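You operate a simulated robot arm through the tools that you are given. There is no shell and no other tool. Be economical: measure what you need, move in short steps, check, and stop when the job is done.

Carry out the task below with a simulated robot arm. There is one attempt and no reset: what you move stays moved.

TASK
Fetch the white pad with yellow band and set it in the open white box.

It is judged by the outcome, as a careful person would: the job done as asked, and still so three seconds after it is handed in. It fails if anything else is knocked over, pushed out of place, dropped, spilled or broken.

THE ROBOT
A 7-joint arm with a two-finger parallel gripper, fixed in place. Base frame: the origin is at the foot of the arm, x ahead of it, y to its left, z up; the work surface is at about z = 0. Lengths are in mm, angles in degrees, forces in N, time in s.
With the tool pointing down near the work surface it reaches from about 220 to 580 mm from the base axis. Its first joint turns from -66.0 to 66.0 degrees. Payload 2.5 kg.
Tool frame: the origin (TCP) lies between the finger pads and is the grasp point; the fingertips stand 23 mm ahead of it; z points along the fingers, y is the line along which they close. The gripper opens to 94 mm. The fingers are 38 mm wide and 10 mm thick; the gripper's body (54 by 96 mm) begins 39 mm behind the TCP.
Orientation is that of the tool frame in the base frame, as a unit quaternion [x, y, z, w]. With the fingers straight down and closing along the base's y, the tool's x points along the base's -x, its y along +y and its z along -z.

THE INTERFACE
- The arm moves only by the tool servo_tool. Its argument "plan" is a list that holds one entry, the list of rows, each a list of 7 numbers: the shift along the base's x, y, z in cm, then the turn, a rotation vector about the base's x, y, z in degrees, then the gripper command, from -1 (fully open) to 1 (shut), values between in proportion. In form: [[[tx, ty, tz, ax, ay, az, claw], ...]]. A call has 1 to 8 rows; each row shifts and turns the commanded pose from where the row before left it. A row lasts 0.2 s, in which the tool goes at most 50 mm and 8.6 degrees; a call with a longer step from one row to the next is refused whole, and so is a gripper value outside its range. A pose out of reach is approached as far as the arm can. The call stops where the force on the tool passes 40 N (or 10 N more than at its start, if that is more) or the arm is blocked; 0.2 s more then pass. The fingers move at their own pace (about 108 mm/s each) and stop on an object; they squeeze with about 40 N. The grip force told is the motor's: it shows also when the fingers shut on nothing. Time passes only in rows, and 0.2 s behind the last, so rows that do not move let the fingers close. It gives the time, the measured TCP pose, the force on the tool (base axes), the opening and the grip force at its end, in the units of the frame above (readings bear some noise).
- Cameras (640 x 400 px; columns grow to the right, rows downward): "scene" is fixed at [96.7, -402.9, 524.4]; the picture's right is [0.95, -0.32, 0.00], its down [-0.24, -0.70, -0.67] and it looks along [0.21, 0.64, -0.74] (base axes); focal length 317 px, centre (320, 200). "wrist" rides on the gripper at [-39, 0, -44] in the tool frame; the picture's right is [0.00, -1.00, 0.00], its down [0.97, 0.00, -0.24] and it looks along [0.24, 0.00, 0.97] (tool axes); focal length 218 px, centre (320, 200).
- camera(camera): a new picture of that camera. No time passes.
- measure_at(camera, pixels): for up to 12 pixels [column, row] of the newest picture of that camera ("zoom" is the newest enlarged one), the place [x, y, z] in the base frame of the surface seen there, good to about 2 mm. No time passes.
- enlarge(camera, box): a new picture of the part [left, top, right, bottom] of that camera's present view, enlarged. No time passes.
- hand_in(): hands the job in; it is judged then, once.

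Work in short steps. Measure before you move; look again where a grasp or a placing could have gone wrong, and mend it. You have 60 turns and 26 pictures in all, the two below and enlarged ones among them. Open the gripper and draw the arm clear of the work before you hand the job in, unless the task says otherwise; then end with one line.

The tools are called after ">>>" by a JSON object that holds its "fn" and its "kwargs". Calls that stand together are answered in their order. servo_tool: Moves the arm, as the interface text tells. Its arguments: {"type":"object","properties":{"plan":{"type":"array","items":{"type":"array","items":{"type":"array","items":{"type":"number"}}}}},"required":["plan"]} The other tools are called the same way: camera (camera) takes a picture; measure_at (camera, pixels) gives the place of the surface under pixels of a picture; enlarge (camera, box) takes an enlarged picture of a part of a camera's view; hand_in () hands the job in.

At the start:

```text
clock: 0.0
position: [322.9, -121.8, 285.8]
orientation: [0.0, 1.0, 0.0, 0.0]
ft_force: [-0.5, -0.4, -0.5]
gripper_width: 93.9
grasp_force: 0.1
```

scene: 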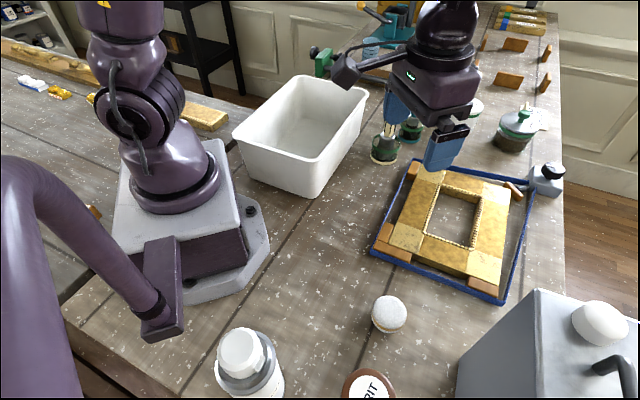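
wrist: 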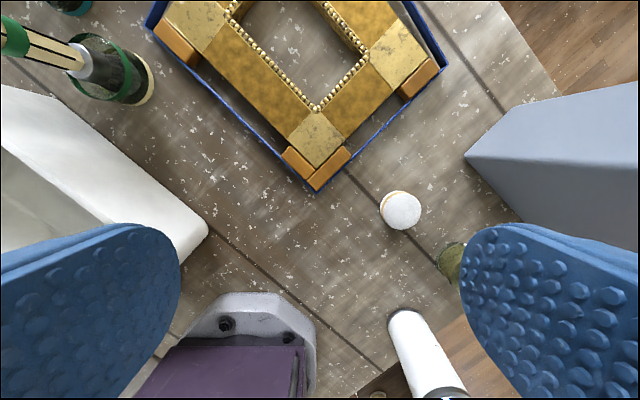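

The white round pad with a yellowish band appears at scene (389,314). I'll enlarge and measure it, along with the box.

>>> {"fn": "enlarge", "kwargs": {"camera": "scene", "box": [340, 270, 440, 350]}}

>>> {"fn": "measure_at", "kwargs": {"camera": "scene", "pixels": [[389, 305], [373, 312], [406, 312], [389, 320], [388, 331], [360, 320], [300, 130], [233, 130], [302, 77], [367, 95], [315, 195], [285, 140]]}}

>>> {"fn": "measure_at", "kwargs": {"camera": "wrist", "pixels": [[402, 211], [383, 211], [419, 211], [402, 194], [402, 227], [450, 265], [205, 230], [390, 250]]}}

```text
5.00 times, centred on (390, 310) of scene
```

zoom: 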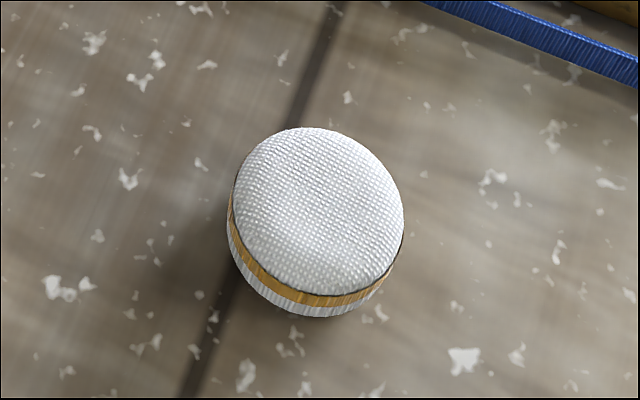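

```text
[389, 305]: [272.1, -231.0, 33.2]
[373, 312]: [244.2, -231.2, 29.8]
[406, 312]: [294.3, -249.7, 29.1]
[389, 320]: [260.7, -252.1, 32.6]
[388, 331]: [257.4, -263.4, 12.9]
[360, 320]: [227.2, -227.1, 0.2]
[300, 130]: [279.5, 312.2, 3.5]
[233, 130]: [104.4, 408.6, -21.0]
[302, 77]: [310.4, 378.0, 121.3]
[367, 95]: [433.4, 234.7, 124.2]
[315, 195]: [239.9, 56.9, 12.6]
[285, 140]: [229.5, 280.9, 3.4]
```

```text
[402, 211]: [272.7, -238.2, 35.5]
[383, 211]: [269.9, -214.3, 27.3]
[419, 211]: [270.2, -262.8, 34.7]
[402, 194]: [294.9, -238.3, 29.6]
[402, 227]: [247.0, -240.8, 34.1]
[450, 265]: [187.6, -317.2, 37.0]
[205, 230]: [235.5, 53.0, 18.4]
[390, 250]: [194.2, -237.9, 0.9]
```

The pad is centred near (269,-240), about 52 mm wide and 35 mm high. Next I'll measure the neighbouring objects and the box's rim.

>>> {"fn": "measure_at", "kwargs": {"camera": "wrist", "pixels": [[317, 190], [375, 130], [467, 158], [520, 215], [440, 255], [458, 245], [400, 315], [435, 335], [412, 308]]}}

>>> {"fn": "measure_at", "kwargs": {"camera": "scene", "pixels": [[236, 132], [316, 161], [303, 78], [366, 93], [311, 158], [363, 96], [303, 83], [247, 131], [312, 135], [330, 125], [300, 115], [320, 110]]}}

>>> {"fn": "enlarge", "kwargs": {"camera": "scene", "box": [220, 60, 380, 200]}}

```text
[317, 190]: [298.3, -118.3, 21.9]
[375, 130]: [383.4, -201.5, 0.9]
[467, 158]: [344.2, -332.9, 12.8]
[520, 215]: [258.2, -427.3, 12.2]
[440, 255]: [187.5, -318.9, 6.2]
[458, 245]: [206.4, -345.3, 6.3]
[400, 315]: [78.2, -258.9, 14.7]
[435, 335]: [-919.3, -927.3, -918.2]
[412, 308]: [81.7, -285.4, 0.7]
```

```text
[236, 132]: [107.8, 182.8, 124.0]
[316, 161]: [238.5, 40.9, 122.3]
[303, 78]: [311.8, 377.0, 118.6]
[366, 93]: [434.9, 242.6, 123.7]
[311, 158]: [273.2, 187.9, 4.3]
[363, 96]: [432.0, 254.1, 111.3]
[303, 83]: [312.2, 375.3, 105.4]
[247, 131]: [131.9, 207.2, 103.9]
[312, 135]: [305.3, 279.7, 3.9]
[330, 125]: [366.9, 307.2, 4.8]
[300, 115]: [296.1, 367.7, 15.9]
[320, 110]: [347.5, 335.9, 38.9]
```

```text
2.86 times, centred on (300, 130) of scene
```

zoom: 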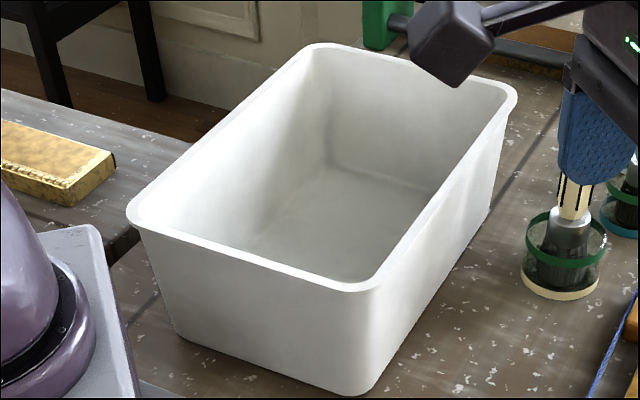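

Box rim corners are about (108,183), (239,41), (435,240) and (312,377), so its centre is near (272,210). I want to check the dark block at scene (345,72), in case it sticks out from the gripper.

>>> {"fn": "measure_at", "kwargs": {"camera": "scene", "pixels": [[345, 72], [352, 88], [385, 60], [440, 85], [420, 95], [445, 150], [395, 110], [385, 148], [408, 130], [370, 12], [462, 110], [320, 60]]}}

>>> {"fn": "enlarge", "kwargs": {"camera": "scene", "box": [310, 0, 500, 180]}}

```text
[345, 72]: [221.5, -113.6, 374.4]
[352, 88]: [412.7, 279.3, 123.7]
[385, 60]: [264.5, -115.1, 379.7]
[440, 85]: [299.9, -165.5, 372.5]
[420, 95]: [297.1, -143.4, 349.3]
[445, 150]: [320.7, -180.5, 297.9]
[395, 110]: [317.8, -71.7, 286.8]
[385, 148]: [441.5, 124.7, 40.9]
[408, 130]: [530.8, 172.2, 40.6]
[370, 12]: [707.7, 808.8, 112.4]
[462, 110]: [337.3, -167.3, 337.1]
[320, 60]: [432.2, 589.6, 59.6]
```

```text
2.22 times, centred on (405, 90) of scene
```

zoom: 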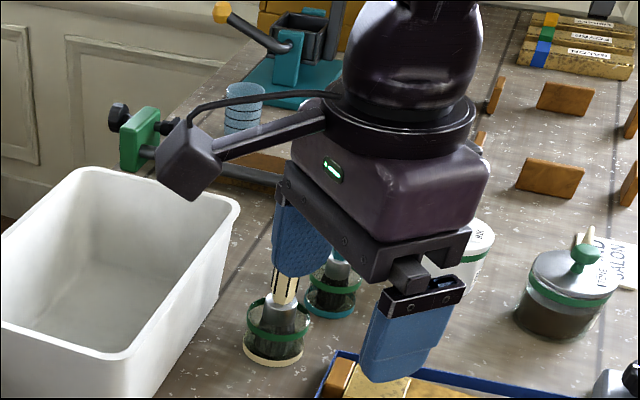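

A block sticks out about 100 mm along tool +x, roughly 65–90 mm above the TCP. I'll measure the items it might hit (bottle, jar) and the block's extent.

>>> {"fn": "measure_at", "kwargs": {"camera": "scene", "pixels": [[240, 345], [240, 365], [262, 350], [280, 370], [370, 372], [345, 390], [393, 385], [370, 390], [270, 390], [455, 395], [535, 290]]}}

>>> {"fn": "measure_at", "kwargs": {"camera": "zoom", "pixels": [[190, 197], [165, 178], [215, 170], [185, 140], [190, 185], [230, 150], [310, 120]]}}

```text
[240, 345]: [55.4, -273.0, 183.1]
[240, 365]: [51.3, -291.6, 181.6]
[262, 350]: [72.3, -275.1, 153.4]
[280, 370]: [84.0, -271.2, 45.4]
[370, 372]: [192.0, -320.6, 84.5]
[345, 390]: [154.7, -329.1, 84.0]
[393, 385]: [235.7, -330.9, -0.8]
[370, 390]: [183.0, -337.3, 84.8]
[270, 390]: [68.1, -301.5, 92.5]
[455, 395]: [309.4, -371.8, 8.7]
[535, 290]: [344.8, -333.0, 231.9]
```

```text
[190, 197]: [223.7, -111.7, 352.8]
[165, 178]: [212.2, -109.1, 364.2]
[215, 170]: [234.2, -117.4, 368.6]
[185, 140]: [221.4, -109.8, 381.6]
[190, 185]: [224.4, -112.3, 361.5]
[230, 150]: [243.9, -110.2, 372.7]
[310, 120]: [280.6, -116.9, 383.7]
```

Bottle top is z 184 at (55,-280), and jar top is z 84 near (183,-337). Turning -30° about z keeps the block clear of both. I'll move above the pad.

>>> {"fn": "servo_tool", "kwargs": {"plan": [[[-0.9, -1.97, -2.26, 0, 0, -5, -1], [-0.9, -1.97, -2.26, 0, 0, -5, -1], [-0.9, -1.97, -2.26, 0, 0, -5, -1], [-0.9, -1.97, -2.26, 0, 0, -5, -1], [-0.9, -1.97, -2.26, 0, 0, -5, -1], [-0.9, -1.97, -2.26, 0, 0, -5, -1], [0, 0, 0, 0, 0, 0, -1]]]}}

>>> {"fn": "camera", "kwargs": {"camera": "wrist"}}

>>> {"fn": "camera", "kwargs": {"camera": "scene"}}

```text
clock: 1.6
position: [268.0, -240.1, 150.4]
orientation: [0.259, 0.966, 0.0, 0.001]
ft_force: [0.0, 0.7, -0.3]
gripper_width: 94.1
grasp_force: 0.0
```

```text
20 pictures are left
```

wrist: 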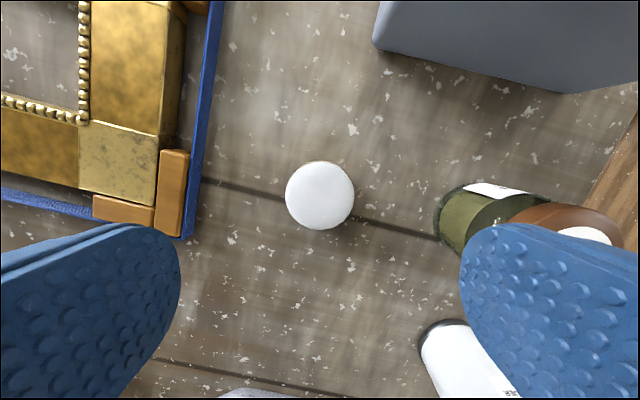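

```text
19 pictures are left
```

scene: 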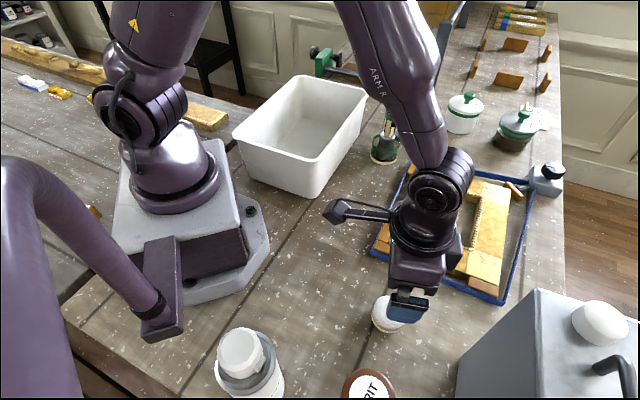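

The pad is at wrist (320,195). I'll check its centre and the clearances to the frame and jar.

>>> {"fn": "measure_at", "kwargs": {"camera": "wrist", "pixels": [[320, 195], [288, 195], [352, 195], [320, 164], [320, 227], [185, 236], [200, 180], [440, 230], [470, 250]]}}

```text
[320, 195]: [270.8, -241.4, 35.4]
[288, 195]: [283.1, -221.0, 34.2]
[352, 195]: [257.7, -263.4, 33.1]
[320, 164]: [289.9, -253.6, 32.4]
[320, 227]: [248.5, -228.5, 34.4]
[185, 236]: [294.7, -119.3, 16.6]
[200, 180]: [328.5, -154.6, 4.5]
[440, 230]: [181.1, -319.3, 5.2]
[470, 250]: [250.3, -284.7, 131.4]
```

Centre is (270,-241), and both fingers have over 30 mm of clearance. Descending to TCP z ≈ 27.

>>> {"fn": "servo_tool", "kwargs": {"plan": [[[0.2, -0.1, -2.5, 0, 0, 0, -1], [0, 0, -2.5, 0, 0, 0, -1], [0, 0, -2.5, 0, 0, 0, -1], [0, 0, -2.5, 0, 0, 0, -1], [0, 0, -1.5, 0, 0, 0, -1], [0, 0, -0.8, 0, 0, 0, -1], [0, 0, 0, 0, 0, 0, -1]]]}}

>>> {"fn": "camera", "kwargs": {"camera": "wrist"}}

```text
clock: 3.2
position: [270.6, -240.5, 26.2]
orientation: [0.259, 0.966, 0.0, 0.0]
ft_force: [0.0, -0.5, -0.4]
gripper_width: 94.0
grasp_force: 0.1
```

```text
18 pictures are left
```

wrist: 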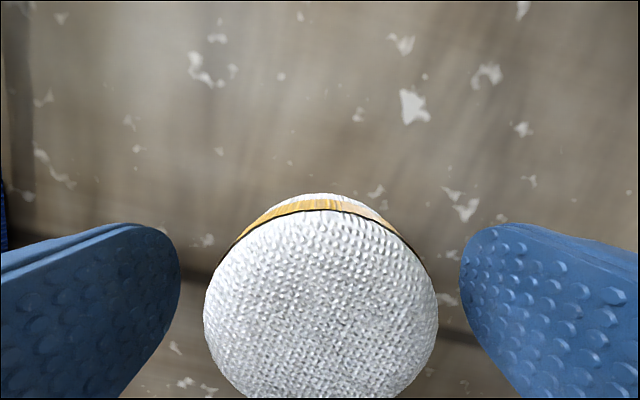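

The pad is centred between the fingers. I'll close to slightly below its width.

>>> {"fn": "servo_tool", "kwargs": {"plan": [[[0, 0, 0, 0, 0, 0, 0], [0, 0, 0, 0, 0, 0, 0.1], [0, 0, 0, 0, 0, 0, 0.1], [0, 0, 0, 0, 0, 0, 0.1]]]}}

```text
clock: 4.2
position: [269.6, -240.0, 26.6]
orientation: [0.259, 0.966, 0.0, 0.0]
ft_force: [-0.1, 1.0, -0.2]
gripper_width: 51.9
grasp_force: 39.8
```

Gripped at 51.9 mm and 40 N. Lifting straight up to clear the box's rim.

>>> {"fn": "servo_tool", "kwargs": {"plan": [[[0, 0, 1, 0, 0, 0, 0.1], [0, 0, 2.5, 0, 0, 0, 0.1], [0, 0, 4, 0, 0, 0, 0.1], [0, 0, 4, 0, 0, 0, 0.1], [0, 0, 4, 0, 0, 0, 0.1], [0, 0, 4, 0, 0, 0, 0.1], [0, 0, 3, 0, 0, 0, 0.1], [0, 0, 0, 0, 0, 0, 0.1]]]}}

>>> {"fn": "camera", "kwargs": {"camera": "wrist"}}

```text
clock: 6.0
position: [269.2, -242.1, 252.7]
orientation: [0.259, 0.966, 0.0, 0.0]
ft_force: [-0.4, -0.2, -0.2]
gripper_width: 51.7
grasp_force: 39.5
```

```text
17 pictures are left
```

wrist: 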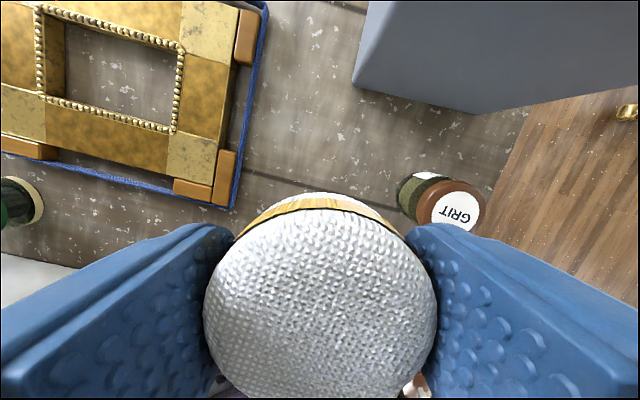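

Held well. I'll carry it across to above the box (292,230), turning to +45° so the block lines up with the box's long side.

>>> {"fn": "servo_tool", "kwargs": {"plan": [[[0.3, 2.0, 0, 0, 0, 4.5, 0.1], [0.2, 3.1, 0, 0, 0, 4.7, 0.1], [0.2, 3.1, 0, 0, 0, 4.7, 0.1], [0.2, 3.1, 0, 0, 0, 4.7, 0.1], [0.2, 3.1, 0, 0, 0, 4.7, 0.1], [0.2, 3.1, 0, 0, 0, 4.7, 0.1], [0.1, 3.1, 0, 0, 0, 4.7, 0.1], [0.1, 3.0, 0, 0, 0, 4.8, 0.1]]]}}

>>> {"fn": "servo_tool", "kwargs": {"plan": [[[0.1, 3.1, 0, 0, 0, 4.7, 0.1], [0.1, 3.1, 0, 0, 0, 4.7, 0.1], [0.1, 3.1, 0, 0, 0, 4.7, 0.1], [0.1, 3.1, 0, 0, 0, 4.7, 0.1], [0.1, 3.1, 0, 0, 0, 4.7, 0.1], [0.1, 3.1, 0, 0, 0, 4.7, 0.1], [0.1, 3.1, 0, 0, 0, 4.7, 0.1], [0.1, 1.9, 0, 0, 0, 4.6, 0.1]]]}}

>>> {"fn": "camera", "kwargs": {"camera": "scene"}}

>>> {"fn": "camera", "kwargs": {"camera": "wrist"}}

```text
clock: 7.8
position: [286.0, -4.9, 251.7]
orientation: [-0.067, 0.998, 0.0, -0.001]
ft_force: [0.5, -0.2, -0.3]
gripper_width: 51.7
grasp_force: 40.6
```

```text
clock: 9.6
position: [292.8, 231.9, 252.2]
orientation: [-0.383, 0.924, 0.0, 0.0]
ft_force: [0.3, 0.1, -1.2]
gripper_width: 51.9
grasp_force: 39.8
```

```text
16 pictures are left
```

scene: 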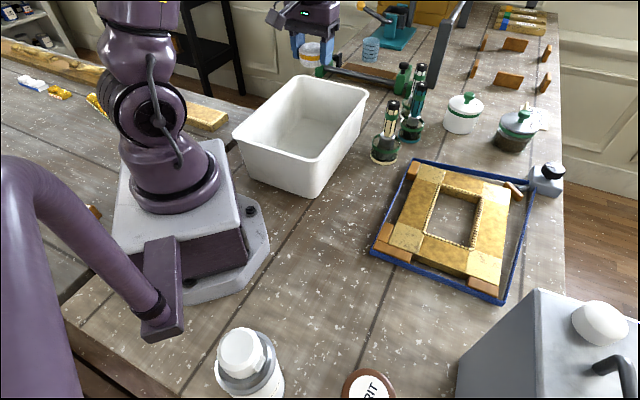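

```text
15 pictures are left
```

wrist: 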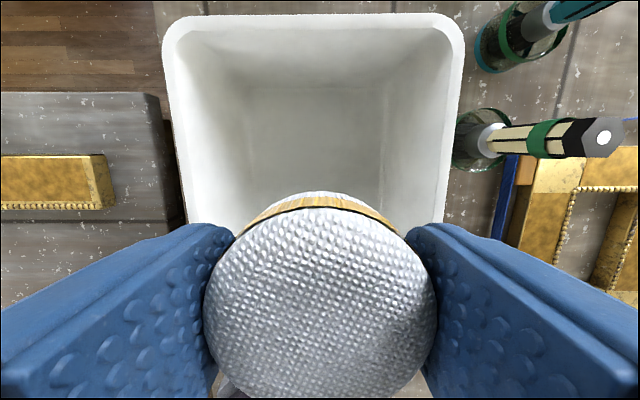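

The gripper lines up with the box axes. I'll measure the inner rim and floor edges from the wrist view before going in.

>>> {"fn": "measure_at", "kwargs": {"camera": "wrist", "pixels": [[175, 100], [455, 100], [190, 200], [440, 200], [310, 22], [250, 100], [385, 100], [255, 180], [380, 180], [320, 95], [320, 150]]}}

>>> {"fn": "measure_at", "kwargs": {"camera": "scene", "pixels": [[250, 110], [270, 98], [290, 150], [285, 152], [240, 133], [310, 158], [280, 151]]}}

```text
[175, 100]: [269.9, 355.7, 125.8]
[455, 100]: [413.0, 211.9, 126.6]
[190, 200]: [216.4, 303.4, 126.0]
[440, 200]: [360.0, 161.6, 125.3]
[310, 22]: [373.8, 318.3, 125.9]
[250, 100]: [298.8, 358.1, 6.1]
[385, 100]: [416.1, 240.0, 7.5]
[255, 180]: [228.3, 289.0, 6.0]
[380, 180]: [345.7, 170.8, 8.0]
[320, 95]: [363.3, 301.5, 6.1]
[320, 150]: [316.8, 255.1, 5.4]
```

```text
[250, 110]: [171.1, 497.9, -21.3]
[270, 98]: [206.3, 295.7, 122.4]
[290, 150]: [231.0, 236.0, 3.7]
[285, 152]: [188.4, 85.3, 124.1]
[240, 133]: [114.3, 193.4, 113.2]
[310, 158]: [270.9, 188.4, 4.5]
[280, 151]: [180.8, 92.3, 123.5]
```

All clear: at least 48 mm margin for the block and about 80 mm half-width at the floor. Descending to just above the floor (z ≈ 4–6).

>>> {"fn": "servo_tool", "kwargs": {"plan": [[[-0.2, 0.2, -2, 0, 0, 0, 0.1], [0, 0, -3.5, 0, 0, 0, 0.1], [0, 0, -3.5, 0, 0, 0, 0.1], [0, 0, -3.5, 0, 0, 0, 0.1], [0, 0, -3.5, 0, 0, 0, 0.1], [0, 0, -3, 0, 0, 0, 0.1], [0, 0, -2, 0, 0, 0, 0.1], [0, 0, 0, 0, 0, 0, 0.1]]]}}

>>> {"fn": "camera", "kwargs": {"camera": "wrist"}}

```text
clock: 11.4
position: [290.4, 232.0, 41.1]
orientation: [-0.383, 0.924, 0.0, 0.0]
ft_force: [0.2, -0.4, -0.8]
gripper_width: 51.9
grasp_force: 40.1
```

```text
14 pictures are left
```

wrist: 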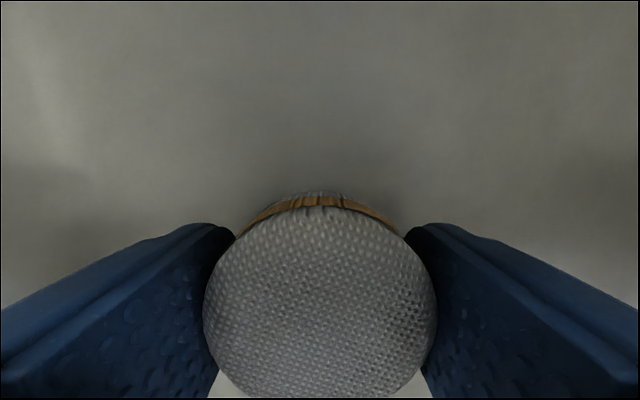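

No contact yet at z 41. I'll lower in small steps to about 32.

>>> {"fn": "servo_tool", "kwargs": {"plan": [[[0, 0, -0.4, 0, 0, 0, 0.1], [0, 0, -0.3, 0, 0, 0, 0.1], [0, 0, -0.2, 0, 0, 0, 0.1], [0, 0, 0, 0, 0, 0, 0.1]]]}}

```text
clock: 12.4
position: [290.4, 233.4, 32.9]
orientation: [-0.383, 0.924, 0.0, 0.0]
ft_force: [-0.4, 0.4, -1.0]
gripper_width: 51.6
grasp_force: 40.2
```

>>> {"fn": "servo_tool", "kwargs": {"plan": [[[0, 0, -0.1, 0, 0, 0, 0.1], [0, 0, -0.1, 0, 0, 0, 0.1], [0, 0, 0, 0, 0, 0, 0.1]]]}}

```text
clock: 13.2
position: [290.9, 234.5, 31.2]
orientation: [-0.383, 0.924, -0.001, 0.0]
ft_force: [-6.5, -2.9, 22.6]
gripper_width: 51.7
grasp_force: 40.0
```

The 22.6 N reading shows the pad is touching the floor. I'll back off 0.5 mm, open slowly, and then rise.

>>> {"fn": "servo_tool", "kwargs": {"plan": [[[0, 0, 0.05, 0, 0, 0, 0.1], [0, 0, 0, 0, 0, 0, -0.2], [0, 0, 0, 0, 0, 0, -0.5], [0, 0, 0, 0, 0, 0, -0.8], [0, 0, 0, 0, 0, 0, -0.8]]]}}

>>> {"fn": "servo_tool", "kwargs": {"plan": [[[0, 0, 1, 0, 0, 0, -0.8], [0, 0, 3, 0, 0, 0, -0.8], [0, 0, 4, 0, 0, 0, -0.8], [0, 0, 4, 0, 0, 0, -0.8], [0, 0, 4, 0, 0, 0, -0.8], [0, 0, 4, 0, 0, 0, -0.8], [0, 0, 4, 0, 0, 0, -0.8], [0, 0, 0, 0, 0, 0, -0.8]]]}}

>>> {"fn": "camera", "kwargs": {"camera": "wrist"}}

>>> {"fn": "camera", "kwargs": {"camera": "scene"}}

```text
clock: 14.4
position: [291.1, 232.6, 32.5]
orientation: [-0.383, 0.924, 0.0, 0.0]
ft_force: [-0.3, -0.1, -0.6]
gripper_width: 84.8
grasp_force: 0.0
```

```text
clock: 16.2
position: [291.1, 232.9, 271.7]
orientation: [-0.382, 0.924, 0.0, -0.001]
ft_force: [-0.1, 0.1, 0.2]
gripper_width: 84.7
grasp_force: 0.1
```

```text
13 pictures are left
```

wrist: 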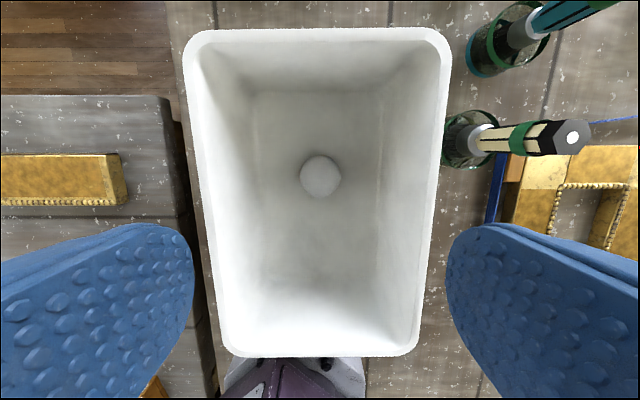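

```text
12 pictures are left
```

scene: 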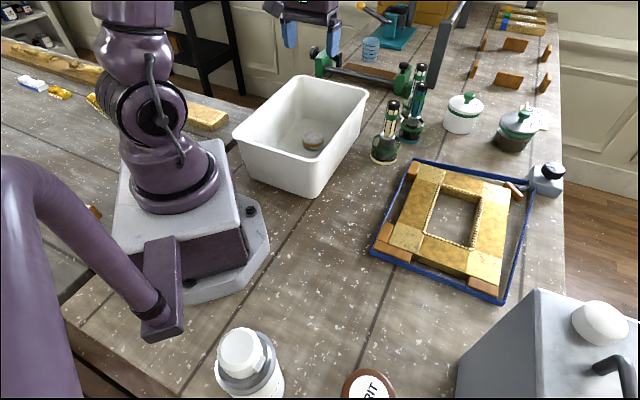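

The pad rests flat in the box at scene (313,139), and nothing else has moved. I'll draw the arm away from above the box, back along the path it came by.

>>> {"fn": "servo_tool", "kwargs": {"plan": [[[0, -2, 1, 0, 0, -4, -1], [0, -3.5, 0, 0, 0, -5, -1], [0, -3.5, 0, 0, 0, -5, -1], [0, -3.5, 0, 0, 0, -5, -1], [0, -3.5, 0, 0, 0, -5, -1], [0, -3.5, 0, 0, 0, -5, -1], [0, -3.5, 0, 0, 0, -5, -1], [0, -2, 0, 0, 0, -4, -1]]]}}

>>> {"fn": "hand_in", "kwargs": {}}

```text
clock: 18.0
position: [290.8, -16.3, 281.6]
orientation: [-0.06, 0.998, 0.0, 0.0]
ft_force: [0.2, 0.0, 0.2]
gripper_width: 94.2
grasp_force: 0.1
```

```text
The job is handed in.
```

The white pad with the yellow band is sitting flat on the floor of the open white box; nothing else was disturbed, and the arm is open and drawn clear.
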